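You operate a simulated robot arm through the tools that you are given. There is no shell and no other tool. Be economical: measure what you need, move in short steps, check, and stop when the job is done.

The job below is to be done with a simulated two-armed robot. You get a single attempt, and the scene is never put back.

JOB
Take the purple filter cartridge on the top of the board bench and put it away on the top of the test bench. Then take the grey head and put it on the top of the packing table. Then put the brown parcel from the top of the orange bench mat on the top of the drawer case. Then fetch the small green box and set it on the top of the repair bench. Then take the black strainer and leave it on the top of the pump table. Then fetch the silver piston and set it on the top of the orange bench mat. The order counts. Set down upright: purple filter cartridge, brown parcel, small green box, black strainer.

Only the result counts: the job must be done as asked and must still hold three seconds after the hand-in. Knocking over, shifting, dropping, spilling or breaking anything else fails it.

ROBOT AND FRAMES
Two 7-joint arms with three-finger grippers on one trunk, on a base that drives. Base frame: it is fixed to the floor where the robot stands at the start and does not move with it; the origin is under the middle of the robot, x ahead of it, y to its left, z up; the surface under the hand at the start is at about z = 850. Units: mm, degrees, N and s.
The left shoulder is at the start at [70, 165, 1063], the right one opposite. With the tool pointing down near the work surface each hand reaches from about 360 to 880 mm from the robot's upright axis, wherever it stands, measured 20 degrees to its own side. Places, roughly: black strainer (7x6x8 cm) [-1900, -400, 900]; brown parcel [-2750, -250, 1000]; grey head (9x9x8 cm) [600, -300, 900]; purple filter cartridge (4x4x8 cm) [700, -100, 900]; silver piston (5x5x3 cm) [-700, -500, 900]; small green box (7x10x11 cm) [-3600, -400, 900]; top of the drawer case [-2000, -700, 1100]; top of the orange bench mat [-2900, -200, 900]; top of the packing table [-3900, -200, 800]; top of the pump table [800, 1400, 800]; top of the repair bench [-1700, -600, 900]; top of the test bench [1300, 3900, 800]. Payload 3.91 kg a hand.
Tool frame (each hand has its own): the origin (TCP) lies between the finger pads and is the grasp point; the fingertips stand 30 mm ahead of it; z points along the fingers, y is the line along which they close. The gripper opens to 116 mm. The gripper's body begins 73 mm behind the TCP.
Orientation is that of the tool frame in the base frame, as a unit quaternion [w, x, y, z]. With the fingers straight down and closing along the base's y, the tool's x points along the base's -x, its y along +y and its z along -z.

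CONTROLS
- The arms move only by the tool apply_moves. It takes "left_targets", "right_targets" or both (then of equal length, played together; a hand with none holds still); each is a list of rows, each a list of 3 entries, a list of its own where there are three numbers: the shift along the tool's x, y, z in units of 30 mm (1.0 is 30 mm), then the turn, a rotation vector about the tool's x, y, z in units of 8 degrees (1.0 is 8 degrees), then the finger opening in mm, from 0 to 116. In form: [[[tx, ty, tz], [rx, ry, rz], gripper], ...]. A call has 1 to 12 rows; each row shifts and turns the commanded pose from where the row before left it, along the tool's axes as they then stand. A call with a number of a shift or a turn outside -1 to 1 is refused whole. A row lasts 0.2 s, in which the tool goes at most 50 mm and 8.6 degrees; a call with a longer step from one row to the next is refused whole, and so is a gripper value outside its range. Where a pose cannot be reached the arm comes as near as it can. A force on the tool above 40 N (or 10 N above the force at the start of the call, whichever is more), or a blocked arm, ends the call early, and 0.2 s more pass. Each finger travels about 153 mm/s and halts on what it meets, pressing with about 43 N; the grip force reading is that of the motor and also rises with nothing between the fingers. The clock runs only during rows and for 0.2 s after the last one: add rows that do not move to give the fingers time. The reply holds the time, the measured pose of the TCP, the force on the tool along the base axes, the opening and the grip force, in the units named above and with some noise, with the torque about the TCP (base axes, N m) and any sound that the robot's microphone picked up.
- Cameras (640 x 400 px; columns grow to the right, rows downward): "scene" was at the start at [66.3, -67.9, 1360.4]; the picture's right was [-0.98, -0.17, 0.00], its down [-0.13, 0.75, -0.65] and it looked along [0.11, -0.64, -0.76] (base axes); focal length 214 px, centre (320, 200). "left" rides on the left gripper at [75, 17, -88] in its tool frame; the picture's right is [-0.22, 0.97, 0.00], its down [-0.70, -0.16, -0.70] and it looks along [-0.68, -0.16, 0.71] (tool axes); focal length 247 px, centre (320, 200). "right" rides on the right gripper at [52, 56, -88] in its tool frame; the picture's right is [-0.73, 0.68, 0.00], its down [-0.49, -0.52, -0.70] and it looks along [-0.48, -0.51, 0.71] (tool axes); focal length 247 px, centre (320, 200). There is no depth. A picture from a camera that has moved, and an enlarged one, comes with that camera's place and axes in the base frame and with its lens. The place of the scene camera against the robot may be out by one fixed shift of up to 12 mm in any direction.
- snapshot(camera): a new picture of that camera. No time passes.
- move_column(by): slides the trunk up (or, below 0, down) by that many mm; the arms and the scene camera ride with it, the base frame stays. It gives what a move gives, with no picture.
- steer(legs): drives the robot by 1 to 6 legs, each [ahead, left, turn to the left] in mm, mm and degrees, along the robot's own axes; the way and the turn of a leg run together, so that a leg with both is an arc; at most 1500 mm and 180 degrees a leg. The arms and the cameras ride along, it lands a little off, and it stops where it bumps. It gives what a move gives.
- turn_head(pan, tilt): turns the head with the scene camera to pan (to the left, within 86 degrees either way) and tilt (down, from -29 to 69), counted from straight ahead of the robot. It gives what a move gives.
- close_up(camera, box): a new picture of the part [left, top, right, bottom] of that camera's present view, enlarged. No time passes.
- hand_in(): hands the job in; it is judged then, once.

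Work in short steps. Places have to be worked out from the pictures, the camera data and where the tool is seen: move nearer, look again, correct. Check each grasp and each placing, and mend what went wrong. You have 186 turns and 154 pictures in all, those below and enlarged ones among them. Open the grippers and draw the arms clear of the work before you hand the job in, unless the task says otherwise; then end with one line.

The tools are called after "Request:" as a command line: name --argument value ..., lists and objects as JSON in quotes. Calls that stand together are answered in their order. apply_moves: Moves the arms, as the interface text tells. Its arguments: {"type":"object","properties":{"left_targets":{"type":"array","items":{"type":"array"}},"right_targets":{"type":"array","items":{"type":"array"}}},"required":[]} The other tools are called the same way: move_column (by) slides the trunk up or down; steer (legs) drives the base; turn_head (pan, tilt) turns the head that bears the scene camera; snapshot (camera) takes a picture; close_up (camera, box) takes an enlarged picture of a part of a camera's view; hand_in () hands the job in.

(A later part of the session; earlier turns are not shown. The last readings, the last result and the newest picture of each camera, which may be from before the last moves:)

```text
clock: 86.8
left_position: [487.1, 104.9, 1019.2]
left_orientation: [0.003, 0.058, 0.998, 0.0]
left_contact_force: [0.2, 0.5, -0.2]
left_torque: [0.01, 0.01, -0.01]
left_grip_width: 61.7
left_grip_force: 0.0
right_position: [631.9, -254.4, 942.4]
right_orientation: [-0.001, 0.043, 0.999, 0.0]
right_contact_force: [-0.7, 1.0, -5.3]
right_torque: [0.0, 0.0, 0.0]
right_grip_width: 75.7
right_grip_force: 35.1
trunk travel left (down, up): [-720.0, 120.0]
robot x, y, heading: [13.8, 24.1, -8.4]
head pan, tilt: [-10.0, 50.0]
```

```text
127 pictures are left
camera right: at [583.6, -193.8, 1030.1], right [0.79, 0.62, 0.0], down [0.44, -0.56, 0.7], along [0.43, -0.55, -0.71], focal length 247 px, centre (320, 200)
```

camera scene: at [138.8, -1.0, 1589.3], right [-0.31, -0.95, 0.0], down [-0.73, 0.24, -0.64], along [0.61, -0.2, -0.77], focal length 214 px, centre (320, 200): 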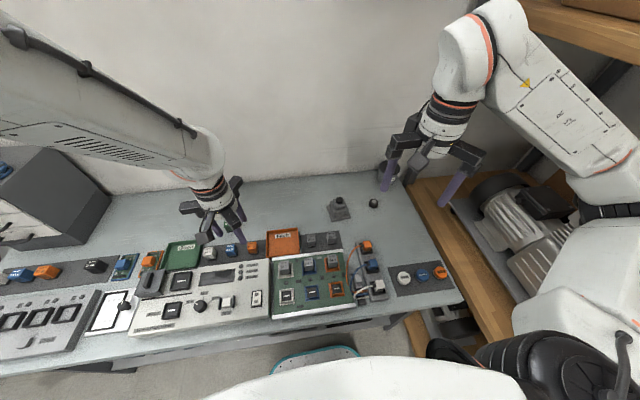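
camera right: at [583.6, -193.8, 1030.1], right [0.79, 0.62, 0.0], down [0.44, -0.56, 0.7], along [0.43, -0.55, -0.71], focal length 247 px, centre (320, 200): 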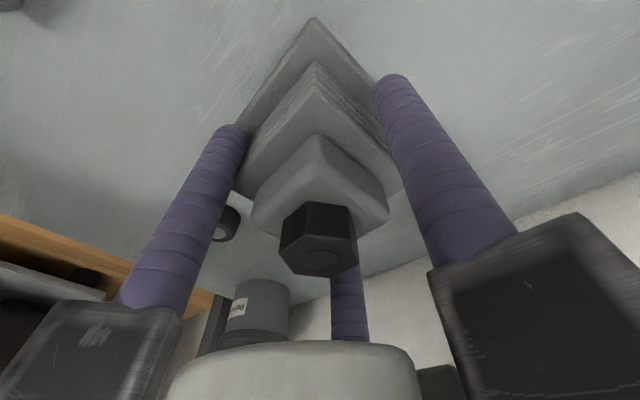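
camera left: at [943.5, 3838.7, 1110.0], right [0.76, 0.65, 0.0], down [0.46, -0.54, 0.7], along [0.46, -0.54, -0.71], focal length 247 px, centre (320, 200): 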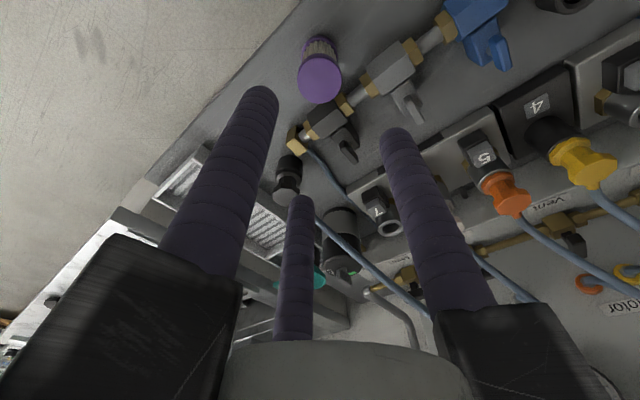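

Head is lifted securely (about 5 N). I raise the trunk, draw the hand in, back off 150 mm and turn left 180° to look west.

Request:
move_column --by 110

Request:
apply_moves --right_targets '[[[0.8, 0, -1], [0, 0, 0], 40], [[0.9, 0, -1], [0, 0, 0], 40], [[1, 0, -0.8], [0, 0, 0], 40], [[1, 0, 0], [0, 0, 0], 40], [[1, 0, 0], [0, 0, 0], 40], [[1, 0, 0], [0, 0, 0], 40], [[0.8, 0, 0], [0, 0, 0], 40], [[0, 0, 0], [0, 0, 0], 40]]'

Request:
steer --legs '[[-150, 50, 0], [0, 0, 90], [0, 0, 90]]'

Request:
turn_head --pan 0 --tilt 25

Request:
snapshot --camera "scene"

```text
clock: 88.2
left_position: [487.1, 104.6, 1128.5]
left_orientation: [0.003, 0.058, 0.998, -0.001]
left_contact_force: [-0.4, -0.3, -0.7]
left_torque: [0.0, 0.01, -0.01]
left_grip_width: 61.9
left_grip_force: 0.1
right_position: [631.3, -254.0, 1052.2]
right_orientation: [0.0, 0.043, 0.999, 0.0]
right_contact_force: [-0.3, -1.1, -5.4]
right_torque: [0.0, 0.02, -0.02]
right_grip_width: 75.6
right_grip_force: 35.2
trunk travel left (down, up): [-830.0, 10.0]
robot x, y, heading: [14.0, 22.0, -8.3]
head pan, tilt: [-10.0, 50.0]
```

```text
clock: 90.0
left_position: [487.0, 106.2, 1129.5]
left_orientation: [0.002, 0.059, 0.998, -0.001]
left_contact_force: [-0.4, 0.6, 0.2]
left_torque: [0.0, -0.01, 0.01]
left_grip_width: 62.3
left_grip_force: 0.0
right_position: [436.6, -236.4, 1137.7]
right_orientation: [0.001, 0.043, 0.999, 0.0]
right_contact_force: [0.2, 0.4, -5.4]
right_torque: [0.02, 0.03, -0.02]
right_grip_width: 75.7
right_grip_force: 35.6
trunk travel left (down, up): [-830.0, 10.0]
robot x, y, heading: [12.6, 23.0, -8.1]
head pan, tilt: [-10.0, 50.0]
```

```text
clock: 99.2
left_position: [-601.5, -2.8, 1131.0]
left_orientation: [-0.001, 0.999, -0.046, -0.004]
left_contact_force: [-0.6, 1.0, -0.8]
left_torque: [0.0, 0.03, 0.0]
left_grip_width: 61.9
left_grip_force: 0.0
right_position: [-558.9, 340.6, 1135.5]
right_orientation: [0.0, 1.0, -0.031, 0.0]
right_contact_force: [-1.1, -0.2, -5.9]
right_torque: [0.03, 0.01, -0.03]
right_grip_width: 75.8
right_grip_force: 36.0
trunk travel left (down, up): [-830.0, 10.0]
robot x, y, heading: [-129.8, 93.7, 173.3]
head pan, tilt: [-10.0, 50.0]
```

```text
clock: 100.0
left_position: [-600.7, -2.8, 1130.2]
left_orientation: [-0.002, 0.999, -0.045, -0.002]
left_contact_force: [0.2, -0.3, -0.5]
left_torque: [0.02, 0.01, 0.03]
left_grip_width: 61.9
left_grip_force: 0.0
right_position: [-558.3, 340.4, 1137.3]
right_orientation: [0.0, 1.0, -0.03, 0.001]
right_contact_force: [-0.4, -0.5, -6.9]
right_torque: [0.0, 0.0, -0.02]
right_grip_width: 75.6
right_grip_force: 35.1
trunk travel left (down, up): [-830.0, 10.0]
robot x, y, heading: [-128.6, 92.5, 173.4]
head pan, tilt: [0.0, 25.0]
```

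```text
126 pictures are left
camera scene: at [-268.5, 118.8, 1626.7], right [0.12, 0.99, 0.0], down [0.42, -0.05, -0.91], along [-0.9, 0.11, -0.42], focal length 214 px, centre (320, 200)
```

scene: 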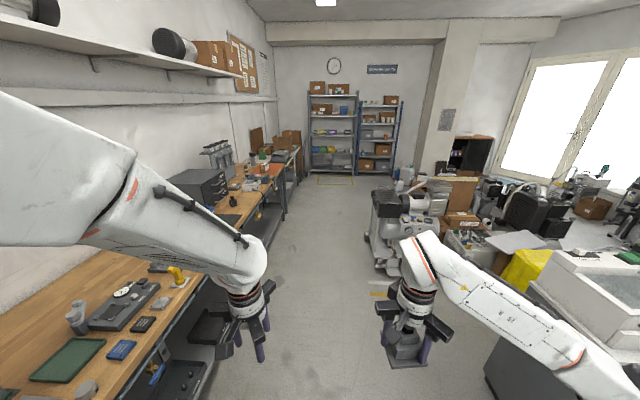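

The aisle west is clear; compressor stays right at y > 1000. I drive 2800 mm ahead and look at the packing table.

Request:
steer --legs '[[1400, -20, 0], [1400, -20, 0]]'

Request:
turn_head --pan 45 --tilt 30

Request:
snapshot --camera "scene"

```text
clock: 113.7
left_position: [-3394.3, 369.9, 1131.3]
left_orientation: [-0.001, 0.999, -0.045, -0.003]
left_contact_force: [0.0, 0.0, -0.7]
left_torque: [0.01, 0.01, -0.01]
left_grip_width: 61.8
left_grip_force: 0.1
right_position: [-3352.4, 713.0, 1136.9]
right_orientation: [0.0, 1.0, -0.03, 0.0]
right_contact_force: [0.1, -1.0, -6.3]
right_torque: [0.03, 0.0, -0.05]
right_grip_width: 75.4
right_grip_force: 35.5
trunk travel left (down, up): [-830.0, 10.0]
robot x, y, heading: [-2922.0, 468.4, 173.3]
head pan, tilt: [0.0, 25.0]
```

```text
clock: 114.8
left_position: [-3393.9, 369.8, 1130.9]
left_orientation: [-0.001, 0.999, -0.044, -0.003]
left_contact_force: [0.2, 0.7, 0.1]
left_torque: [-0.01, -0.01, -0.02]
left_grip_width: 61.9
left_grip_force: 0.1
right_position: [-3351.7, 713.1, 1136.1]
right_orientation: [0.0, 1.0, -0.03, 0.0]
right_contact_force: [-0.4, -0.5, -7.3]
right_torque: [-0.01, 0.01, -0.03]
right_grip_width: 75.4
right_grip_force: 35.3
trunk travel left (down, up): [-830.0, 10.0]
robot x, y, heading: [-2919.9, 470.9, 173.3]
head pan, tilt: [45.0, 30.0]
```

```text
125 pictures are left
camera scene: at [-3041.3, 424.6, 1618.9], right [-0.62, 0.79, 0.0], down [0.39, 0.31, -0.87], along [-0.68, -0.54, -0.5], focal length 214 px, centre (320, 200)
```

scene: 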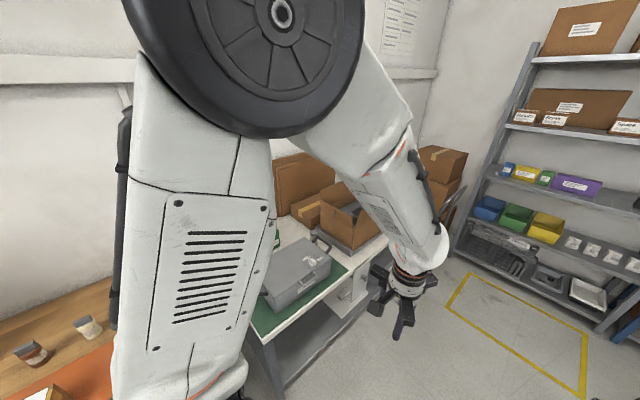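

The white packing table with green mat is ahead on the left. I drive 850 mm more, turn left 90° to face it and look.

Request:
steer --legs '[[850, 0, 0], [0, 0, 87]]'

Request:
turn_head --pan 0 --tilt 40

Request:
snapshot --camera "scene"

```text
clock: 123.0
left_position: [-3698.9, 87.2, 1130.7]
left_orientation: [0.001, 0.76, 0.649, -0.002]
left_contact_force: [0.0, 0.5, 0.0]
left_torque: [0.02, 0.01, -0.01]
left_grip_width: 62.1
left_grip_force: 0.0
right_position: [-4039.2, 152.3, 1135.9]
right_orientation: [0.0, 0.75, 0.661, 0.0]
right_contact_force: [-0.2, 0.1, -7.1]
right_torque: [-0.03, 0.0, 0.0]
right_grip_width: 75.8
right_grip_force: 35.5
trunk travel left (down, up): [-830.0, 10.0]
robot x, y, heading: [-3764.9, 562.6, -100.5]
head pan, tilt: [45.0, 30.0]
```

```text
clock: 124.1
left_position: [-3699.1, 87.2, 1129.9]
left_orientation: [0.002, 0.76, 0.65, -0.003]
left_contact_force: [0.6, 1.0, -0.1]
left_torque: [0.02, 0.01, -0.01]
left_grip_width: 62.0
left_grip_force: 0.1
right_position: [-4038.2, 152.4, 1137.8]
right_orientation: [0.0, 0.75, 0.661, 0.0]
right_contact_force: [-0.2, 0.0, -4.9]
right_torque: [0.05, -0.01, 0.0]
right_grip_width: 75.4
right_grip_force: 34.6
trunk travel left (down, up): [-830.0, 10.0]
robot x, y, heading: [-3762.8, 565.5, -100.6]
head pan, tilt: [0.0, 40.0]
```

```text
124 pictures are left
camera scene: at [-3785.8, 439.6, 1603.5], right [-0.98, 0.18, 0.0], down [0.12, 0.63, -0.77], along [-0.14, -0.75, -0.64], focal length 214 px, centre (320, 200)
```

scene: 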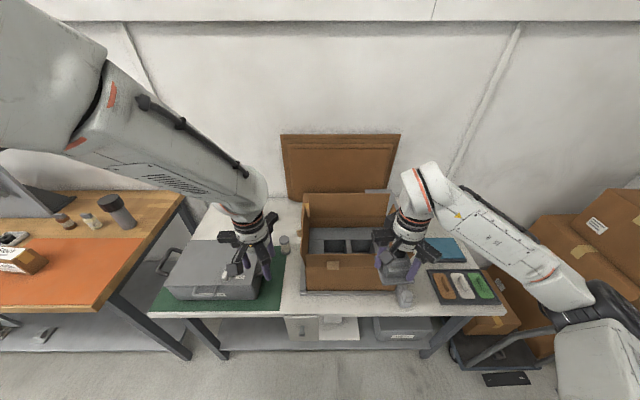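

I zoom in on the table top to find a free spot.

Request:
close_up --camera "scene" --box '[140, 170, 520, 370]'

Request:
snapshot --camera "left"

```text
1.68 times, centred on (330, 270) of scene
camera zoom: at [-3785.8, 439.6, 1603.5], right [-0.98, 0.18, 0.0], down [0.12, 0.63, -0.77], along [-0.14, -0.75, -0.64], focal length 361 px, centre (303, 82)
```

zoom: 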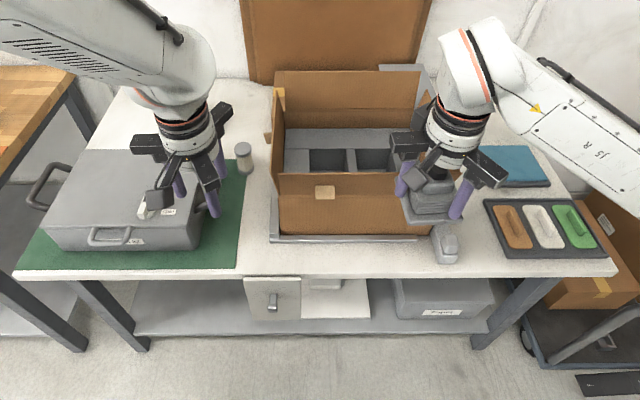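

```text
122 pictures are left
camera left: at [-3670.0, 157.0, 1218.6], right [0.93, -0.37, 0.0], down [-0.26, -0.66, 0.7], along [-0.26, -0.65, -0.71], focal length 247 px, centre (320, 200)
```

left: 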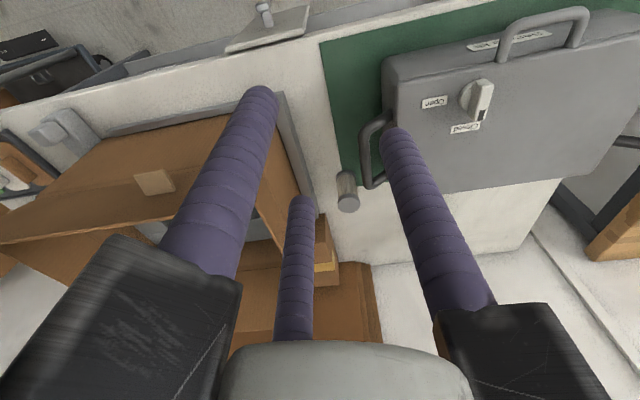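

Request:
snapshot --camera "right"

```text
121 pictures are left
camera right: at [-3977.3, 196.3, 1224.5], right [0.58, -0.81, 0.0], down [-0.58, -0.42, 0.7], along [-0.57, -0.41, -0.71], focal length 247 px, centre (320, 200)
```

right: 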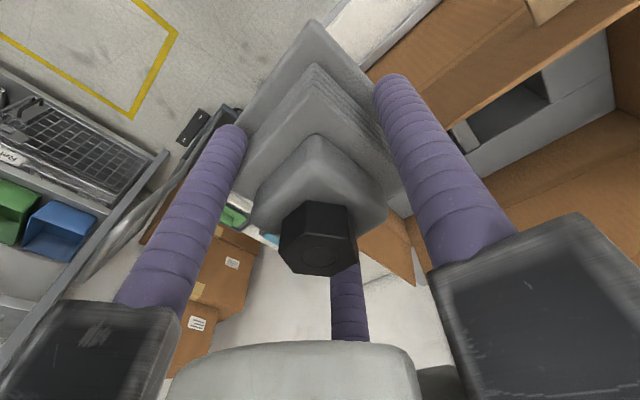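

The gap right of the carton looks usable but my hand hides it. I shift both hands to the robot's left, higher, and look again.

Request:
apply_moves --left_targets '[[[0, 1, -1], [0, 0, 0], 62], [[0, 1, -1], [0, 0, 0], 62], [[0, 1, 0], [0, 0, 0], 62], [[0, 1, 0], [0, 0, 0], 62], [[0, 1, 0], [0, 0, 0], 62], [[0, 0, 0], [0, 0, 0], 62]]' --right_targets '[[[0, 1, -0.5], [0, 0, 0], 40], [[0, 1, 0], [0, 0, 0], 40], [[0, 1, 0], [0, 0, 0], 40], [[0, 1, 0], [0, 0, 0], 40], [[0, 1, 0], [0, 0, 0], 40], [[0, 0, 0], [0, 0, 0], 40]]'

Request:
close_up --camera "scene" --box '[160, 150, 520, 350]'

```text
clock: 125.5
left_position: [-3549.0, 65.4, 1191.4]
left_orientation: [0.001, 0.76, 0.65, -0.003]
left_contact_force: [-0.8, 0.2, 0.4]
left_torque: [0.0, 0.01, -0.01]
left_grip_width: 62.3
left_grip_force: 0.3
right_position: [-3957.4, 71.8, 1120.5]
right_orientation: [0.0, 0.749, 0.663, 0.001]
right_contact_force: [0.0, 0.8, -6.5]
right_torque: [0.01, -0.05, -0.01]
right_grip_width: 75.5
right_grip_force: 36.0
right hand out of reach, approached as far as the arm can: row 1, 2, 3, 4, 5
trunk travel left (down, up): [-830.0, 10.0]
robot x, y, heading: [-3764.2, 559.7, -100.4]
head pan, tilt: [0.0, 40.0]
```

```text
1.78 times, centred on (340, 250) of scene
camera zoom: at [-3784.5, 439.5, 1603.5], right [-0.98, 0.18, 0.0], down [0.12, 0.63, -0.77], along [-0.14, -0.75, -0.64], focal length 381 px, centre (284, 111)
```

zoom: 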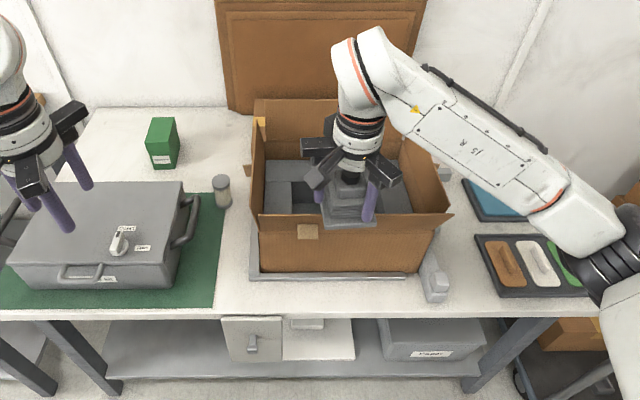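

Green box is behind the case. There is a free patch right of the carton, behind the tape gun and left of the note pad, about [-4272, -30]. I move the right hand back out and up, then strafe right 195 mm.

Request:
apply_moves --right_targets '[[[0, -1, -0.5], [0, 0, 0], 40], [[0, -1, -1], [0, 0, 0], 40], [[0, -1, -1], [0, 0, 0], 40], [[0, -0.5, 0], [0, 0, 0], 40], [[0, 0, 0], [0, 0, 0], 40]]'

Request:
steer --legs '[[50, -195, 0]]'

Request:
close_up --camera "scene" --box '[240, 150, 560, 350]'

```text
clock: 126.7
left_position: [-3548.9, 65.3, 1192.0]
left_orientation: [0.0, 0.76, 0.65, -0.002]
left_contact_force: [0.1, 0.1, 0.4]
left_torque: [-0.06, 0.0, -0.02]
left_grip_width: 62.1
left_grip_force: 0.2
right_position: [-4062.2, 83.1, 1195.0]
right_orientation: [0.0, 0.75, 0.661, 0.0]
right_contact_force: [0.2, 0.5, -6.2]
right_torque: [0.02, -0.02, -0.03]
right_grip_width: 75.4
right_grip_force: 35.6
trunk travel left (down, up): [-830.0, 10.0]
robot x, y, heading: [-3762.2, 562.3, -100.6]
head pan, tilt: [0.0, 40.0]
```

```text
clock: 128.3
left_position: [-3746.3, 49.4, 1190.5]
left_orientation: [0.001, 0.76, 0.65, -0.003]
left_contact_force: [0.1, -0.6, 0.5]
left_torque: [0.0, 0.04, -0.02]
left_grip_width: 62.0
left_grip_force: 0.1
right_position: [-4258.3, 69.9, 1197.1]
right_orientation: [0.001, 0.751, 0.661, 0.0]
right_contact_force: [-0.1, -0.3, -5.9]
right_torque: [0.01, 0.03, 0.03]
right_grip_width: 75.7
right_grip_force: 35.9
trunk travel left (down, up): [-830.0, 10.0]
robot x, y, heading: [-3963.6, 547.7, -100.6]
head pan, tilt: [0.0, 40.0]
```

```text
2.00 times, centred on (400, 250) of scene
camera zoom: at [-3982.2, 425.5, 1603.5], right [-0.98, 0.18, 0.0], down [0.12, 0.63, -0.77], along [-0.14, -0.75, -0.64], focal length 429 px, centre (160, 100)
```

zoom: 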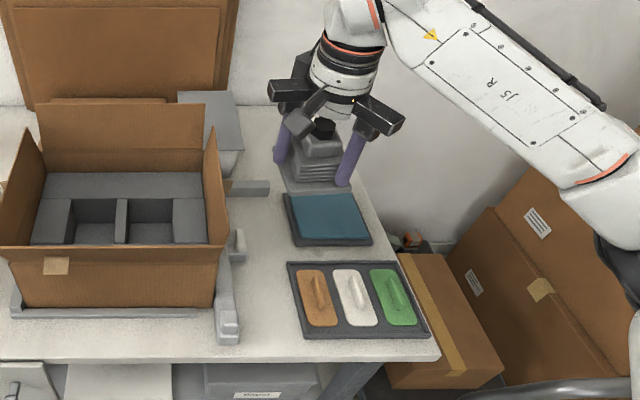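

The patch behind the note pad (around [-4470, -240]) is roomier than the narrow gap. I raise the left hand clear of the carton, then go 100 mm ahead and 170 right.

Request:
apply_moves --left_targets '[[[0.5, 0, -1], [0, 0, 0], 62], [[0.5, 0, -1], [0, 0, 0], 62], [[0, 0, -1], [0, 0, 0], 62], [[0, 0, -1], [0, 0, 0], 62], [[0, 0, -1], [0, 0, 0], 62], [[0, 0, 0], [0, 0, 0], 62]]'

Request:
steer --legs '[[0, -170, 0], [100, 0, 0]]'

Request:
turn_head --pan -15 --tilt 45

Request:
snapshot --camera "scene"

```text
clock: 129.7
left_position: [-3747.4, 80.1, 1341.2]
left_orientation: [0.002, 0.76, 0.65, -0.002]
left_contact_force: [0.1, 0.1, -0.2]
left_torque: [0.04, 0.03, -0.05]
left_grip_width: 62.2
left_grip_force: 0.0
right_position: [-4262.1, 68.6, 1196.1]
right_orientation: [0.0, 0.75, 0.661, 0.001]
right_contact_force: [-0.1, 0.2, -5.3]
right_torque: [0.0, -0.02, 0.0]
right_grip_width: 75.7
right_grip_force: 35.8
trunk travel left (down, up): [-830.0, 10.0]
robot x, y, heading: [-3964.7, 546.9, -100.4]
head pan, tilt: [0.0, 40.0]
```

```text
clock: 132.0
left_position: [-3935.1, 13.4, 1341.7]
left_orientation: [0.002, 0.76, 0.65, -0.003]
left_contact_force: [-0.1, -0.2, 0.3]
left_torque: [-0.01, -0.04, 0.03]
left_grip_width: 61.9
left_grip_force: 0.1
right_position: [-4449.6, 2.6, 1196.0]
right_orientation: [0.001, 0.751, 0.661, 0.0]
right_contact_force: [-0.4, 1.0, -6.2]
right_torque: [-0.01, -0.03, -0.01]
right_grip_width: 75.6
right_grip_force: 35.1
trunk travel left (down, up): [-830.0, 10.0]
robot x, y, heading: [-4149.5, 482.9, -100.8]
head pan, tilt: [0.0, 40.0]
```

```text
clock: 132.7
left_position: [-3934.5, 8.2, 1340.7]
left_orientation: [0.0, 0.761, 0.649, -0.001]
left_contact_force: [0.3, -0.7, 0.0]
left_torque: [0.01, 0.0, 0.0]
left_grip_width: 61.9
left_grip_force: 0.1
right_position: [-4449.7, -0.8, 1194.0]
right_orientation: [-0.001, 0.75, 0.661, 0.0]
right_contact_force: [-0.9, -0.1, -6.1]
right_torque: [0.03, 0.01, -0.01]
right_grip_width: 75.5
right_grip_force: 35.3
trunk travel left (down, up): [-830.0, 10.0]
robot x, y, heading: [-4151.1, 484.7, -100.9]
head pan, tilt: [-15.0, 45.0]
```

```text
118 pictures are left
camera scene: at [-4192.7, 365.2, 1596.0], right [-0.9, 0.43, 0.0], down [0.31, 0.64, -0.71], along [-0.31, -0.64, -0.71], focal length 214 px, centre (320, 200)
```

scene: 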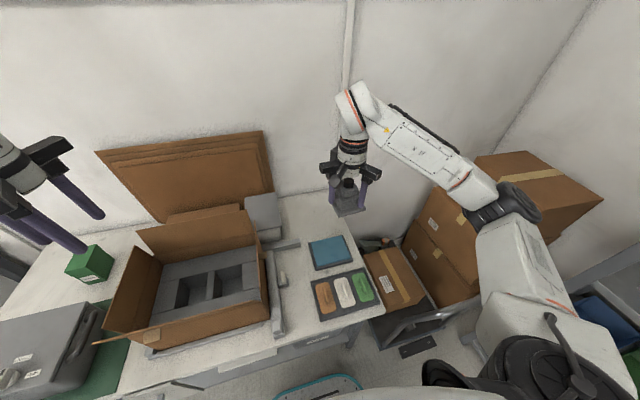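

The patch around [-4460, -240] is free. I lower the trunk 150 mm and move the head over the patch, then check.

Request:
move_column --by -150

Request:
apply_moves --right_targets '[[[-0.88, 0.08, 0], [0, 0, 0], 40], [[-0.88, 0.08, 0], [0, 0, 0], 40], [[-0.88, 0.08, 0], [0, 0, 0], 40], [[-0.88, 0.08, 0], [0, 0, 0], 40], [[-0.88, 0.08, 0.3], [0, 0, 0], 40], [[-0.88, 0.08, 0.4], [0, 0, 0], 40], [[-0.88, 0.08, 0.4], [0, 0, 0], 40], [[-0.88, 0.08, 0.4], [0, 0, 0], 40], [[-0.88, 0.08, 0.4], [0, 0, 0], 40], [[0, 0, 0.5], [0, 0, 0], 40], [[0, 0, 0], [0, 0, 0], 40]]'

Request:
close_up --camera "scene" --box '[230, 130, 430, 330]'

Request:
snapshot --camera "right"

```text
clock: 134.5
left_position: [-3934.1, 10.8, 1191.9]
left_orientation: [0.001, 0.76, 0.649, -0.003]
left_contact_force: [0.4, 0.3, 0.8]
left_torque: [0.02, 0.0, -0.04]
left_grip_width: 62.1
left_grip_force: 0.1
right_position: [-4449.8, 0.7, 1046.1]
right_orientation: [-0.001, 0.751, 0.661, 0.0]
right_contact_force: [-0.5, 0.7, -5.9]
right_torque: [0.01, 0.01, 0.03]
right_grip_width: 75.8
right_grip_force: 36.1
trunk travel left (down, up): [-680.0, 160.0]
robot x, y, heading: [-4148.9, 485.3, -100.6]
head pan, tilt: [-15.0, 45.0]
```

```text
clock: 136.9
left_position: [-3934.2, 11.1, 1190.8]
left_orientation: [0.001, 0.761, 0.649, -0.002]
left_contact_force: [-0.5, 0.6, -0.2]
left_torque: [0.03, 0.0, -0.03]
left_grip_width: 61.9
left_grip_force: 0.1
right_position: [-4457.8, -235.6, 973.6]
right_orientation: [0.0, 0.751, 0.661, 0.001]
right_contact_force: [-0.1, -0.1, -6.4]
right_torque: [0.05, 0.05, 0.02]
right_grip_width: 75.5
right_grip_force: 35.6
trunk travel left (down, up): [-680.0, 160.0]
robot x, y, heading: [-4150.0, 481.2, -100.6]
head pan, tilt: [-15.0, 45.0]
```

```text
2.00 times, centred on (330, 230) of scene
camera zoom: at [-4191.7, 367.1, 1446.2], right [-0.9, 0.43, 0.0], down [0.31, 0.64, -0.71], along [-0.31, -0.64, -0.71], focal length 429 px, centre (300, 140)
```

zoom: 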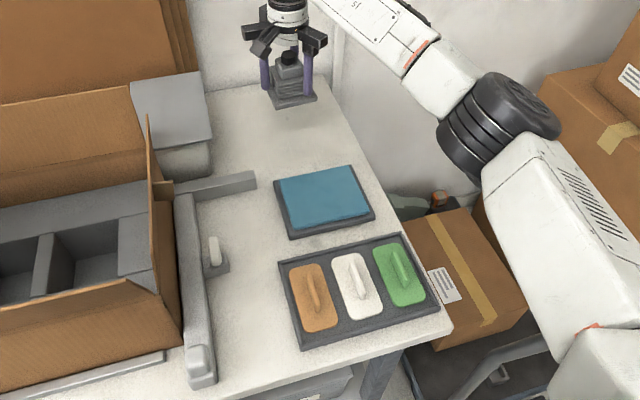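

```text
116 pictures are left
camera right: at [-4396.1, -191.6, 1060.4], right [0.58, -0.81, 0.0], down [-0.58, -0.42, 0.7], along [-0.57, -0.41, -0.71], focal length 247 px, centre (320, 200)
```

right: 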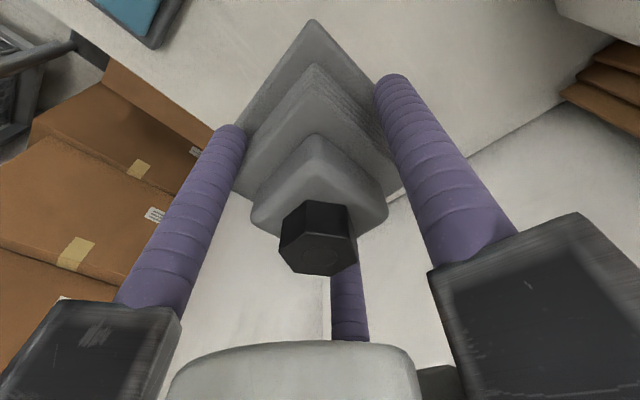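

Spot below is free. I lower toward z 858 first.

Request:
apply_moves --right_targets '[[[0, 0, 0.9], [0, 0, 0], 40], [[0, 0, 0.9], [0, 0, 0], 40], [[0, 0, 0.9], [0, 0, 0], 40], [[0, 0, 0.9], [0, 0, 0], 40], [[0, 0, 0.25], [0, 0, 0], 40], [[0, 0, 0], [0, 0, 0], 40]]'

Request:
apply_moves --right_targets '[[[0, 0, 0.12], [0, 0, 0], 40], [[0, 0, 0.1], [0, 0, 0], 40], [[0, 0, 0], [0, 0, 0], 40]]'

```text
clock: 138.3
left_position: [-3934.9, 11.0, 1192.0]
left_orientation: [0.002, 0.761, 0.649, -0.003]
left_contact_force: [0.4, 0.4, -0.2]
left_torque: [-0.01, -0.02, -0.03]
left_grip_width: 61.5
left_grip_force: 0.1
right_position: [-4459.5, -236.5, 857.6]
right_orientation: [0.0, 0.751, 0.661, 0.001]
right_contact_force: [0.3, 1.2, -6.0]
right_torque: [-0.02, -0.02, -0.01]
right_grip_width: 75.8
right_grip_force: 35.6
trunk travel left (down, up): [-680.0, 160.0]
robot x, y, heading: [-4148.7, 481.3, -100.5]
head pan, tilt: [-15.0, 45.0]
```

```text
clock: 139.1
left_position: [-3935.5, 10.0, 1191.0]
left_orientation: [0.001, 0.761, 0.649, -0.003]
left_contact_force: [-0.5, -0.6, 0.0]
left_torque: [0.01, -0.01, -0.01]
left_grip_width: 62.0
left_grip_force: 0.0
right_position: [-4457.2, -235.6, 850.7]
right_orientation: [-0.001, 0.751, 0.661, -0.001]
right_contact_force: [0.3, 0.2, -5.8]
right_torque: [0.01, 0.0, 0.02]
right_grip_width: 75.6
right_grip_force: 35.1
trunk travel left (down, up): [-680.0, 160.0]
robot x, y, heading: [-4150.0, 478.5, -100.7]
head pan, tilt: [-15.0, 45.0]
```

Still hanging freely (-5.8 N); I lower 3 mm steps more.

Request:
apply_moves --right_targets '[[[0, 0, 0.1], [0, 0, 0], 40], [[0, 0, 0.06], [0, 0, 0], 40], [[0, 0, 0], [0, 0, 0], 40]]'

```text
clock: 139.9
left_position: [-3934.5, 13.2, 1192.0]
left_orientation: [0.002, 0.76, 0.65, -0.003]
left_contact_force: [0.8, -0.6, -0.4]
left_torque: [0.0, -0.01, 0.01]
left_grip_width: 62.1
left_grip_force: 0.1
right_position: [-4458.7, -236.9, 850.2]
right_orientation: [0.002, 0.75, 0.661, 0.0]
right_contact_force: [-1.7, -2.9, 13.1]
right_torque: [0.3, -0.79, -0.04]
right_grip_width: 75.5
right_grip_force: 35.4
trunk travel left (down, up): [-680.0, 160.0]
robot x, y, heading: [-4151.3, 478.6, -100.8]
head pan, tilt: [-15.0, 45.0]
```

Firm contact (13 N up). I open to 100 mm and rise.

Request:
apply_moves --right_targets '[[[0, 0, 0], [0, 0, 0], 90], [[0, 0, 0], [0, 0, 0], 100], [[0, 0, 0], [0, 0, 0], 100], [[0, 0, -0.8], [0, 0, 0], 100], [[0, 0, -1], [0, 0, 0], 100], [[0, 0, -1], [0, 0, 0], 100], [[0, 0, -1], [0, 0, 0], 100], [[0, 0, -1], [0, 0, 0], 100], [[0, 0, -1], [0, 0, 0], 100], [[0.5, 0, -1], [0, 0, 0], 100], [[1, 0, 0], [0, 0, 0], 100], [[1, 0, 0], [0, 0, 0], 100]]'

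Request:
close_up --camera "scene" --box '[230, 130, 430, 330]'

```text
clock: 142.5
left_position: [-3934.9, 13.2, 1190.9]
left_orientation: [0.001, 0.76, 0.65, -0.003]
left_contact_force: [-0.4, 1.3, 0.4]
left_torque: [-0.02, 0.02, 0.0]
left_grip_width: 62.0
left_grip_force: 0.1
right_position: [-4447.8, -160.1, 1052.2]
right_orientation: [0.001, 0.751, 0.66, 0.0]
right_contact_force: [-0.4, 0.5, 0.1]
right_torque: [-0.02, -0.02, 0.0]
right_grip_width: 100.0
right_grip_force: 0.1
trunk travel left (down, up): [-680.0, 160.0]
robot x, y, heading: [-4152.2, 483.1, -100.6]
head pan, tilt: [-15.0, 45.0]
```

```text
2.00 times, centred on (330, 230) of scene
camera zoom: at [-4192.1, 369.1, 1446.4], right [-0.9, 0.43, 0.0], down [0.31, 0.64, -0.71], along [-0.31, -0.64, -0.71], focal length 429 px, centre (300, 140)
```

zoom: 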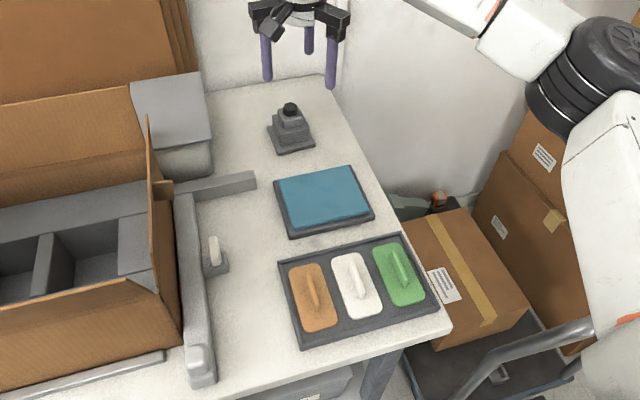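

The head stands well on the packing table. I draw the right hand in, raise the trunk, and strafe left 1450 mm to the orange mat.

Request:
apply_moves --right_targets '[[[1, 0, -0.3], [0, 0, 0], 116], [[1, 0, 0], [0, 0, 0], 116], [[1, 0, 0], [0, 0, 0], 116], [[1, 0, 0], [0, 0, 0], 116], [[1, 0, 0], [0, 0, 0], 116], [[1, 0, 0], [0, 0, 0], 116], [[0, 0, 0], [0, 0, 0], 116]]'

Request:
move_column --by 150

Request:
steer --legs '[[-100, 0, 0], [0, 1450, 0]]'

Request:
turn_head --pan 0 --tilt 40

Request:
snapshot --camera "scene"

```text
clock: 144.1
left_position: [-3934.0, 11.9, 1190.3]
left_orientation: [0.001, 0.76, 0.65, -0.003]
left_contact_force: [-0.1, 0.2, -0.3]
left_torque: [-0.04, 0.0, 0.02]
left_grip_width: 61.8
left_grip_force: 0.1
right_position: [-4424.3, 15.1, 1062.0]
right_orientation: [0.0, 0.751, 0.661, 0.0]
right_contact_force: [0.2, -0.9, 0.4]
right_torque: [-0.01, -0.02, 0.02]
right_grip_width: 116.1
right_grip_force: 0.0
trunk travel left (down, up): [-680.0, 160.0]
robot x, y, heading: [-4151.1, 485.2, -100.5]
head pan, tilt: [-15.0, 45.0]
```

```text
clock: 145.8
left_position: [-3932.9, 11.8, 1341.1]
left_orientation: [0.001, 0.76, 0.65, -0.003]
left_contact_force: [-0.2, 0.5, -0.2]
left_torque: [0.03, 0.0, -0.01]
left_grip_width: 61.7
left_grip_force: 0.1
right_position: [-4425.8, 15.8, 1212.3]
right_orientation: [0.0, 0.751, 0.66, 0.001]
right_contact_force: [0.2, -0.9, 0.1]
right_torque: [0.02, 0.0, 0.0]
right_grip_width: 116.0
right_grip_force: 0.1
trunk travel left (down, up): [-830.0, 10.0]
robot x, y, heading: [-4148.5, 480.3, -100.6]
head pan, tilt: [-15.0, 45.0]
```

```text
clock: 153.7
left_position: [-2532.7, -166.4, 1341.8]
left_orientation: [0.002, 0.766, 0.643, -0.002]
left_contact_force: [0.3, 0.1, 0.2]
left_torque: [0.01, -0.02, 0.05]
left_grip_width: 62.0
left_grip_force: 0.0
right_position: [-3022.6, -155.0, 1211.0]
right_orientation: [0.001, 0.757, 0.654, -0.001]
right_contact_force: [-0.5, -0.3, -0.7]
right_torque: [-0.01, -0.03, -0.03]
right_grip_width: 116.0
right_grip_force: 0.0
trunk travel left (down, up): [-830.0, 10.0]
robot x, y, heading: [-2736.9, 306.9, -101.8]
head pan, tilt: [-15.0, 45.0]
```

```text
clock: 154.4
left_position: [-2531.2, -166.1, 1340.7]
left_orientation: [0.001, 0.767, 0.642, -0.003]
left_contact_force: [0.6, -0.2, -0.4]
left_torque: [-0.04, 0.01, 0.0]
left_grip_width: 61.7
left_grip_force: 0.1
right_position: [-3021.9, -154.3, 1212.8]
right_orientation: [0.001, 0.756, 0.654, 0.0]
right_contact_force: [0.5, 0.0, -0.3]
right_torque: [-0.01, 0.01, -0.03]
right_grip_width: 116.0
right_grip_force: 0.0
trunk travel left (down, up): [-830.0, 10.0]
robot x, y, heading: [-2737.0, 307.0, -101.6]
head pan, tilt: [0.0, 40.0]
```

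```text
114 pictures are left
camera scene: at [-2762.9, 183.2, 1603.5], right [-0.98, 0.2, 0.0], down [0.13, 0.63, -0.77], along [-0.16, -0.75, -0.64], focal length 214 px, centre (320, 200)
```

scene: 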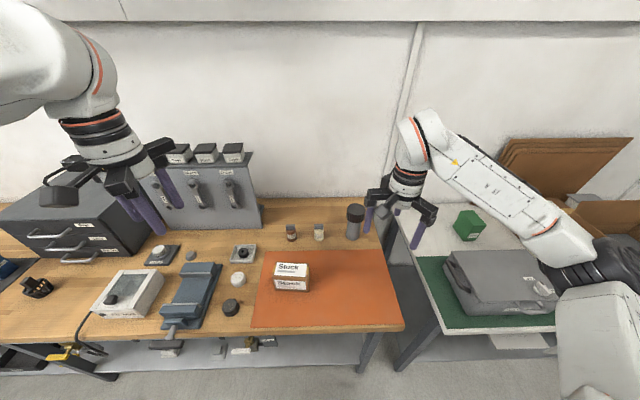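

The parcel is on the orange mat, the drawer case to the left. I zoom on the parcel and on the case top.

Request:
close_up --camera "scene" --box '[210, 215, 390, 335]'

Request:
close_up --camera "scene" --box '[0, 130, 200, 280]'

```text
3.33 times, centred on (300, 275) of scene
camera zoom: at [-2762.9, 183.2, 1603.5], right [-0.98, 0.2, 0.0], down [0.13, 0.63, -0.77], along [-0.16, -0.75, -0.64], focal length 715 px, centre (387, -50)
```

zoom: 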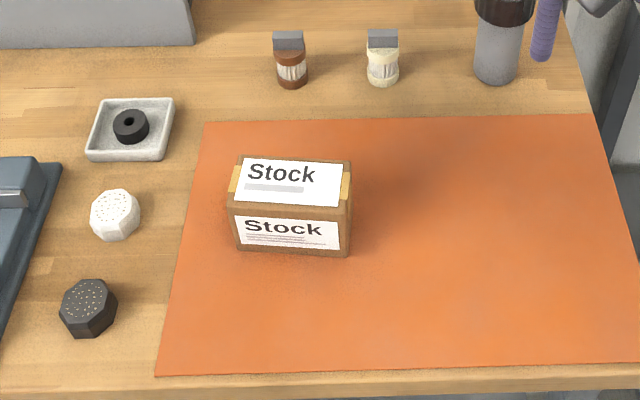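

```text
2.67 times, centred on (100, 205) of scene
camera zoom: at [-2762.9, 183.2, 1603.5], right [-0.98, 0.2, 0.0], down [0.13, 0.63, -0.77], along [-0.16, -0.75, -0.64], focal length 572 px, centre (907, 187)
```

zoom: 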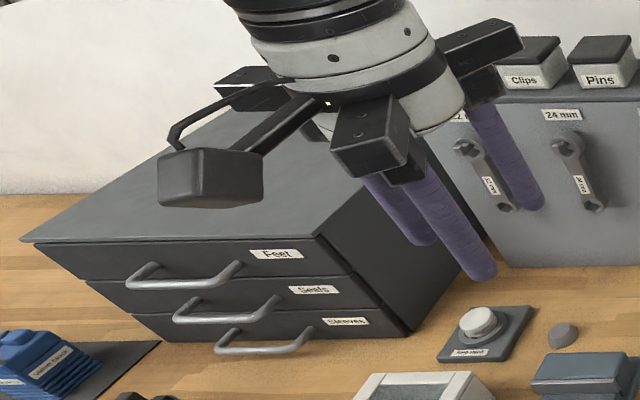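

Parcel is about 113 x 53 x 82 mm, centre about [-2760, -210], long axis at -16°. I bring the left hand above it, turned about 24° so one finger meets a long face and the other two the opposite face.

Request:
apply_moves --left_targets '[[[-0.32, -0.91, 0.9], [0, 0, 0], 116], [[-0.32, -0.91, 0.95], [0, 0, 0], 116], [[-0.32, -0.91, 0.95], [0, 0, 0], 116], [[-0.32, -0.91, 0.95], [0, 0, 0], 116], [[-0.32, -0.91, 0.95], [0, 0, 0], 116], [[-0.32, -0.91, 0.95], [0, 0, 0], 116], [[-0.32, -0.91, 0.95], [0, 0, 0], 116], [[-0.32, -0.91, 0.95], [0, 0, 0], 116], [[0, 0, 0], [0, 0, -1], 116], [[0, 0, 0], [0, 0, -1], 116], [[0, 0, 0], [0, 0, -1], 116], [[0, 0, 0], [0, 0, 0], 116]]'

Request:
snapshot --camera "left"

```text
clock: 157.0
left_position: [-2761.0, -204.4, 1115.7]
left_orientation: [0.001, 0.616, 0.788, -0.003]
left_contact_force: [0.0, 0.6, 0.2]
left_torque: [0.03, -0.02, -0.01]
left_grip_width: 116.2
left_grip_force: 0.1
right_position: [-3022.3, -154.9, 1213.3]
right_orientation: [0.0, 0.757, 0.654, 0.001]
right_contact_force: [-0.3, 0.2, -0.7]
right_torque: [-0.04, 0.01, 0.04]
right_grip_width: 116.4
right_grip_force: 0.1
trunk travel left (down, up): [-830.0, 10.0]
robot x, y, heading: [-2741.2, 306.4, -101.6]
head pan, tilt: [0.0, 40.0]
```

```text
111 pictures are left
camera left: at [-2760.9, -129.8, 1204.4], right [1.0, 0.02, 0.0], down [0.02, -0.71, 0.7], along [0.01, -0.7, -0.71], focal length 247 px, centre (320, 200)
```

left: 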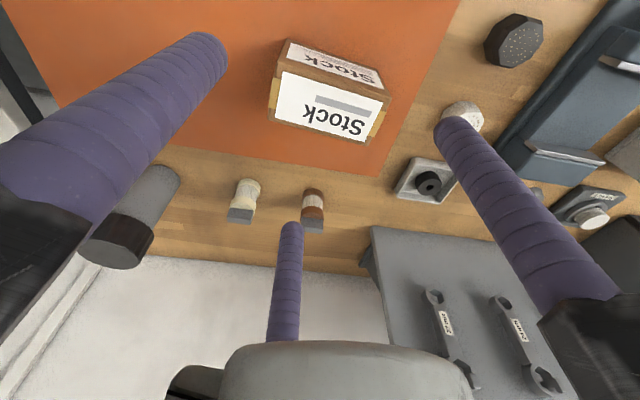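

Comparing both cameras, the parcel top is nearer z 950 (bench about 860), so its centre is about [-2752, -246], axis -11.5°. I shift, trim the yaw, and come down to z about 1025 to look again.

Request:
apply_moves --left_targets '[[[-0.4, 0.03, 0.9], [0, 0, -0.2], 116], [[-0.4, 0.03, 0.9], [0, 0, -0.2], 116], [[-0.36, 0.03, 0.9], [0, 0, -0.17], 116], [[0, 0, 0.1], [0, 0, 0], 116], [[0, 0, 0], [0, 0, 0], 116]]'

Request:
snapshot --camera "left"

```text
clock: 158.2
left_position: [-2747.3, -237.9, 1032.1]
left_orientation: [0.001, 0.584, 0.812, -0.003]
left_contact_force: [-0.3, 1.3, 0.9]
left_torque: [0.03, 0.02, 0.0]
left_grip_width: 116.2
left_grip_force: 0.1
right_position: [-3021.6, -154.4, 1212.7]
right_orientation: [0.0, 0.757, 0.654, 0.0]
right_contact_force: [-0.4, -0.1, -0.2]
right_torque: [0.04, -0.02, 0.02]
right_grip_width: 116.2
right_grip_force: 0.1
trunk travel left (down, up): [-830.0, 10.0]
robot x, y, heading: [-2739.2, 305.8, -101.8]
head pan, tilt: [0.0, 40.0]
```

```text
110 pictures are left
camera left: at [-2755.2, -162.9, 1120.7], right [1.0, 0.1, 0.0], down [0.07, -0.71, 0.7], along [0.07, -0.7, -0.71], focal length 247 px, centre (320, 200)
```

left: 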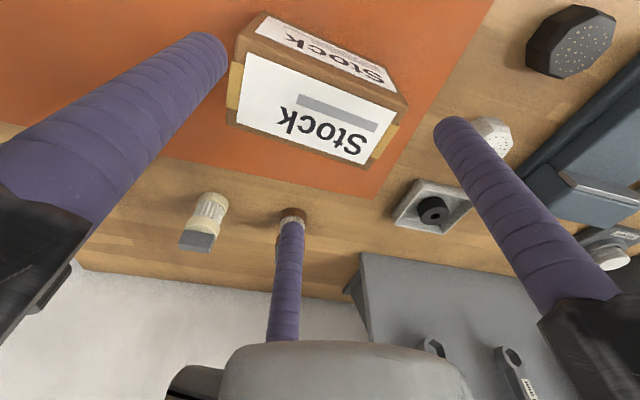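

Consistent: parcel centre [-2751, -246], top about 948; the hand at [-2747, -238] is where I want it. I go straight down to z about 906.

Request:
apply_moves --left_targets '[[[0, 0, 0.95], [0, 0, 0], 116], [[0, 0, 0.95], [0, 0, 0], 116], [[0, 0, 0.95], [0, 0, 0], 116], [[0, 0, 0.95], [0, 0, 0], 116], [[0, 0, 0.25], [0, 0, 0], 116], [[0, 0, 0], [0, 0, 0], 116]]'

Request:
snapshot --camera "left"

```text
clock: 158.9
left_position: [-2751.2, -238.7, 981.3]
left_orientation: [-0.001, 0.586, 0.81, -0.003]
left_contact_force: [0.5, 6.3, 11.6]
left_torque: [0.67, 0.59, -0.2]
left_grip_width: 116.2
left_grip_force: 0.1
right_position: [-3023.6, -153.2, 1212.5]
right_orientation: [0.0, 0.756, 0.654, -0.001]
right_contact_force: [0.0, 0.3, 0.1]
right_torque: [0.03, 0.01, 0.03]
right_grip_width: 116.0
right_grip_force: 0.0
trunk travel left (down, up): [-830.0, 10.0]
robot x, y, heading: [-2738.0, 308.5, -101.8]
head pan, tilt: [0.0, 40.0]
stopped in row 3 (left hand): the force on the tool passed its limit at 94 N (the readings are from after the stop); the commanded pose is now the measured one
```

```text
109 pictures are left
camera left: at [-2756.9, -163.8, 1071.1], right [1.0, 0.09, -0.01], down [0.07, -0.71, 0.7], along [0.06, -0.7, -0.71], focal length 247 px, centre (320, 200)
```

left: 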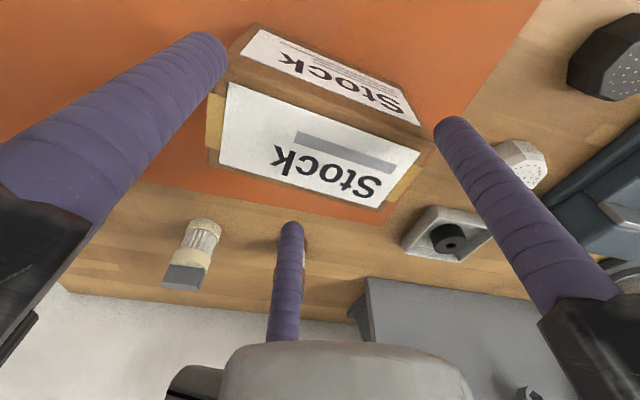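

A fingertip touched the parcel's front-left top corner (parcel not moved). I lift 12 mm, shift 8 mm toward the robot, and descend again.

Request:
apply_moves --left_targets '[[[0, 0, -0.4], [0, 0, 0], 116], [[0.25, 0.13, 0], [0, 0, 0], 116], [[0, 0, 0], [0, 0, 0], 116], [[0, 0, 0.6], [0, 0, 0], 116], [[0, 0, 0.6], [0, 0, 0], 116], [[0, 0, 0], [0, 0, 0], 116]]'

Request:
snapshot --camera "left"

```text
clock: 160.3
left_position: [-2748.9, -231.7, 957.4]
left_orientation: [-0.001, 0.586, 0.81, -0.004]
left_contact_force: [1.2, -0.1, 0.1]
left_torque: [0.0, 0.03, -0.03]
left_grip_width: 116.1
left_grip_force: 0.0
right_position: [-3022.9, -154.2, 1212.1]
right_orientation: [0.0, 0.756, 0.654, 0.001]
right_contact_force: [0.0, -0.1, 0.0]
right_torque: [0.0, 0.0, 0.01]
right_grip_width: 115.8
right_grip_force: 0.0
trunk travel left (down, up): [-830.0, 10.0]
robot x, y, heading: [-2741.6, 305.7, -101.8]
head pan, tilt: [0.0, 40.0]
```

```text
108 pictures are left
camera left: at [-2756.0, -156.8, 1046.3], right [1.0, 0.09, -0.01], down [0.07, -0.71, 0.7], along [0.06, -0.7, -0.71], focal length 247 px, centre (320, 200)
```

left: 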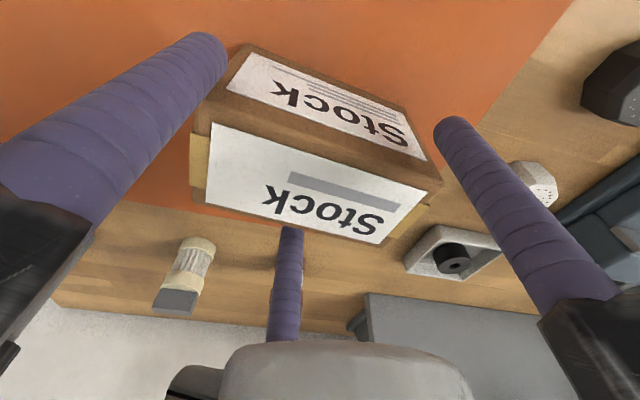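

Fingers now pass beside the parcel. I descend 50 mm more and close.

Request:
apply_moves --left_targets '[[[0, 0, 0.8], [0, 0, 0], 116], [[0, 0, 0.8], [0, 0, 0], 116], [[0, 0, 0.1], [0, 0, 0], 116], [[0, 0, 0], [0, 0, 0], 90], [[0, 0, 0], [0, 0, 0], 70], [[0, 0, 0], [0, 0, 0], 50], [[0, 0, 0], [0, 0, 0], 50], [[0, 0, 0], [0, 0, 0], 50]]'

Request:
snapshot --camera "left"

```text
clock: 162.1
left_position: [-2750.0, -232.2, 906.7]
left_orientation: [-0.002, 0.586, 0.811, -0.003]
left_contact_force: [-1.2, 2.4, 0.5]
left_torque: [0.06, -0.17, 0.16]
left_grip_width: 77.8
left_grip_force: 43.3
right_position: [-3022.6, -154.4, 1212.7]
right_orientation: [0.0, 0.756, 0.654, 0.0]
right_contact_force: [0.8, -0.1, -0.2]
right_torque: [0.01, 0.04, -0.02]
right_grip_width: 116.3
right_grip_force: 0.0
trunk travel left (down, up): [-830.0, 10.0]
robot x, y, heading: [-2737.1, 304.4, -101.8]
head pan, tilt: [0.0, 40.0]
```

```text
107 pictures are left
camera left: at [-2756.9, -157.5, 995.0], right [1.0, 0.09, -0.01], down [0.07, -0.71, 0.7], along [0.06, -0.7, -0.71], focal length 247 px, centre (320, 200)
```

left: 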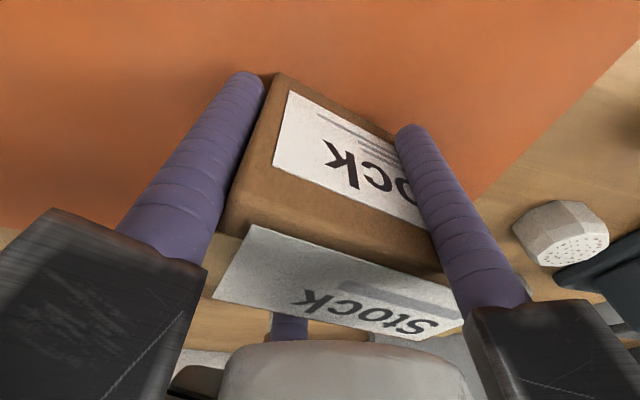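

Grip 78 mm matches the expected three-point hold. Test lift.

Request:
apply_moves --left_targets '[[[0, 0, -0.5], [0, 0, 0], 50], [[0, 0, -0.8], [0, 0, 0], 50], [[0, 0, -0.8], [0, 0, 0], 50], [[0, 0, 0], [0, 0, 0], 50]]'

Request:
snapshot --camera "left"

Request:
close_up --camera "scene" --box '[210, 195, 390, 335]'

```text
clock: 163.1
left_position: [-2750.8, -232.4, 969.4]
left_orientation: [0.0, 0.586, 0.81, -0.002]
left_contact_force: [0.3, -0.3, -2.8]
left_torque: [0.04, 0.06, 0.01]
left_grip_width: 77.9
left_grip_force: 43.0
right_position: [-3021.4, -154.2, 1211.7]
right_orientation: [-0.001, 0.756, 0.654, 0.001]
right_contact_force: [-0.4, 0.2, 0.0]
right_torque: [0.04, 0.0, 0.0]
right_grip_width: 116.1
right_grip_force: 0.1
trunk travel left (down, up): [-830.0, 10.0]
robot x, y, heading: [-2739.2, 308.2, -101.7]
head pan, tilt: [0.0, 40.0]
```

```text
106 pictures are left
camera left: at [-2757.3, -157.8, 1058.3], right [1.0, 0.09, -0.01], down [0.07, -0.71, 0.7], along [0.06, -0.7, -0.71], focal length 247 px, centre (320, 200)
```

left: 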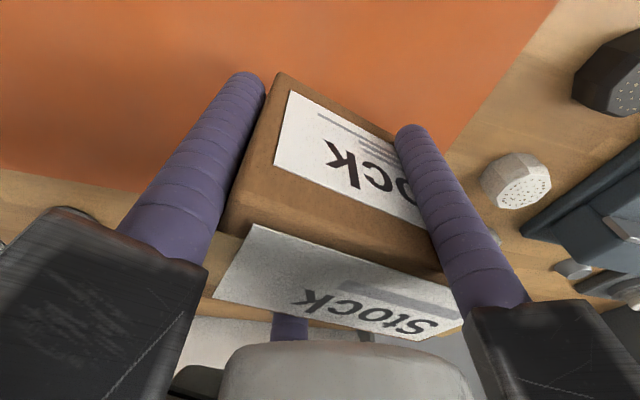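

```text
2.86 times, centred on (300, 265) of scene
camera zoom: at [-2763.3, 182.3, 1603.4], right [-0.98, 0.2, 0.0], down [0.13, 0.63, -0.77], along [-0.15, -0.75, -0.64], focal length 613 px, centre (377, 14)
```

zoom: 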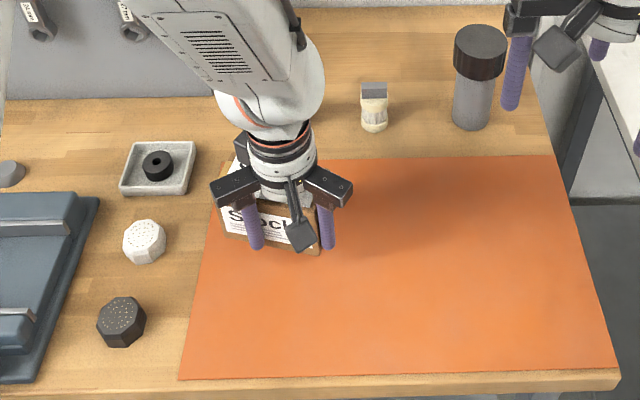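

The parcel is held. I lift it high, pull it in, and strafe left 870 mm to the drawer case.

Request:
apply_moves --left_targets '[[[0, 0, -1], [0, 0, 0], 50], [[0, 0, -1], [0, 0, 0], 50], [[0, 0, -1], [0, 0, 0], 50], [[0, 0, -1], [0, 0, 0], 50], [[0, 0, -1], [0, 0, 0], 50], [[0, 0, -1], [0, 0, 0], 50], [[0, 0, -1], [0, 0, 0], 50], [[0.4, 0, -1], [0, 0, 0], 50], [[0.6, 0, -1], [0, 0, 0], 50], [[0.8, 0, -0.5], [0, 0, 0], 50], [[0.8, 0, 0], [0, 0, 0], 50], [[0, 0, 0], [0, 0, 0], 50]]'

Request:
steer --legs '[[0, 870, 0]]'

Request:
snapshot --camera "scene"

```text
clock: 165.7
left_position: [-2774.1, -157.6, 1254.7]
left_orientation: [-0.001, 0.585, 0.811, -0.002]
left_contact_force: [0.7, 0.3, -2.4]
left_torque: [0.06, 0.04, -0.02]
left_grip_width: 77.4
left_grip_force: 43.0
right_position: [-3022.6, -153.8, 1211.4]
right_orientation: [0.0, 0.756, 0.654, 0.002]
right_contact_force: [-0.1, 0.1, 0.8]
right_torque: [0.02, -0.03, -0.01]
right_grip_width: 116.2
right_grip_force: 0.0
trunk travel left (down, up): [-830.0, 10.0]
robot x, y, heading: [-2739.5, 306.5, -101.7]
head pan, tilt: [0.0, 40.0]
```

```text
clock: 170.3
left_position: [-1918.9, -335.2, 1253.8]
left_orientation: [-0.001, 0.585, 0.811, -0.003]
left_contact_force: [-0.2, 0.6, -1.9]
left_torque: [0.05, 0.03, -0.03]
left_grip_width: 77.1
left_grip_force: 42.9
right_position: [-2169.8, -331.0, 1210.6]
right_orientation: [0.0, 0.757, 0.654, 0.001]
right_contact_force: [0.0, 0.0, -0.6]
right_torque: [-0.02, -0.01, -0.04]
right_grip_width: 116.3
right_grip_force: 0.1
trunk travel left (down, up): [-830.0, 10.0]
robot x, y, heading: [-1885.6, 133.4, -101.9]
head pan, tilt: [0.0, 40.0]
```

```text
104 pictures are left
camera scene: at [-1911.2, 7.1, 1603.5], right [-0.98, 0.2, 0.0], down [0.13, 0.63, -0.77], along [-0.15, -0.75, -0.64], focal length 214 px, centre (320, 200)
```

scene: 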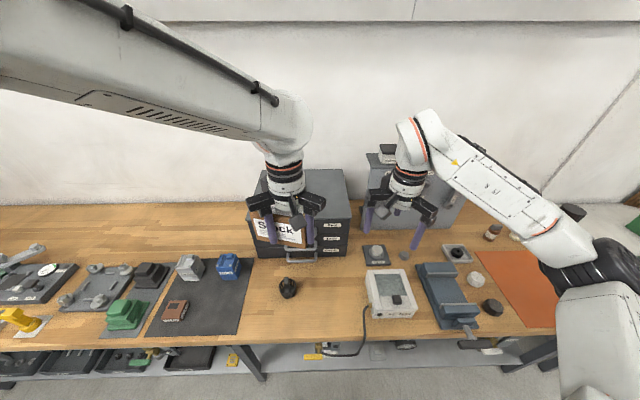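

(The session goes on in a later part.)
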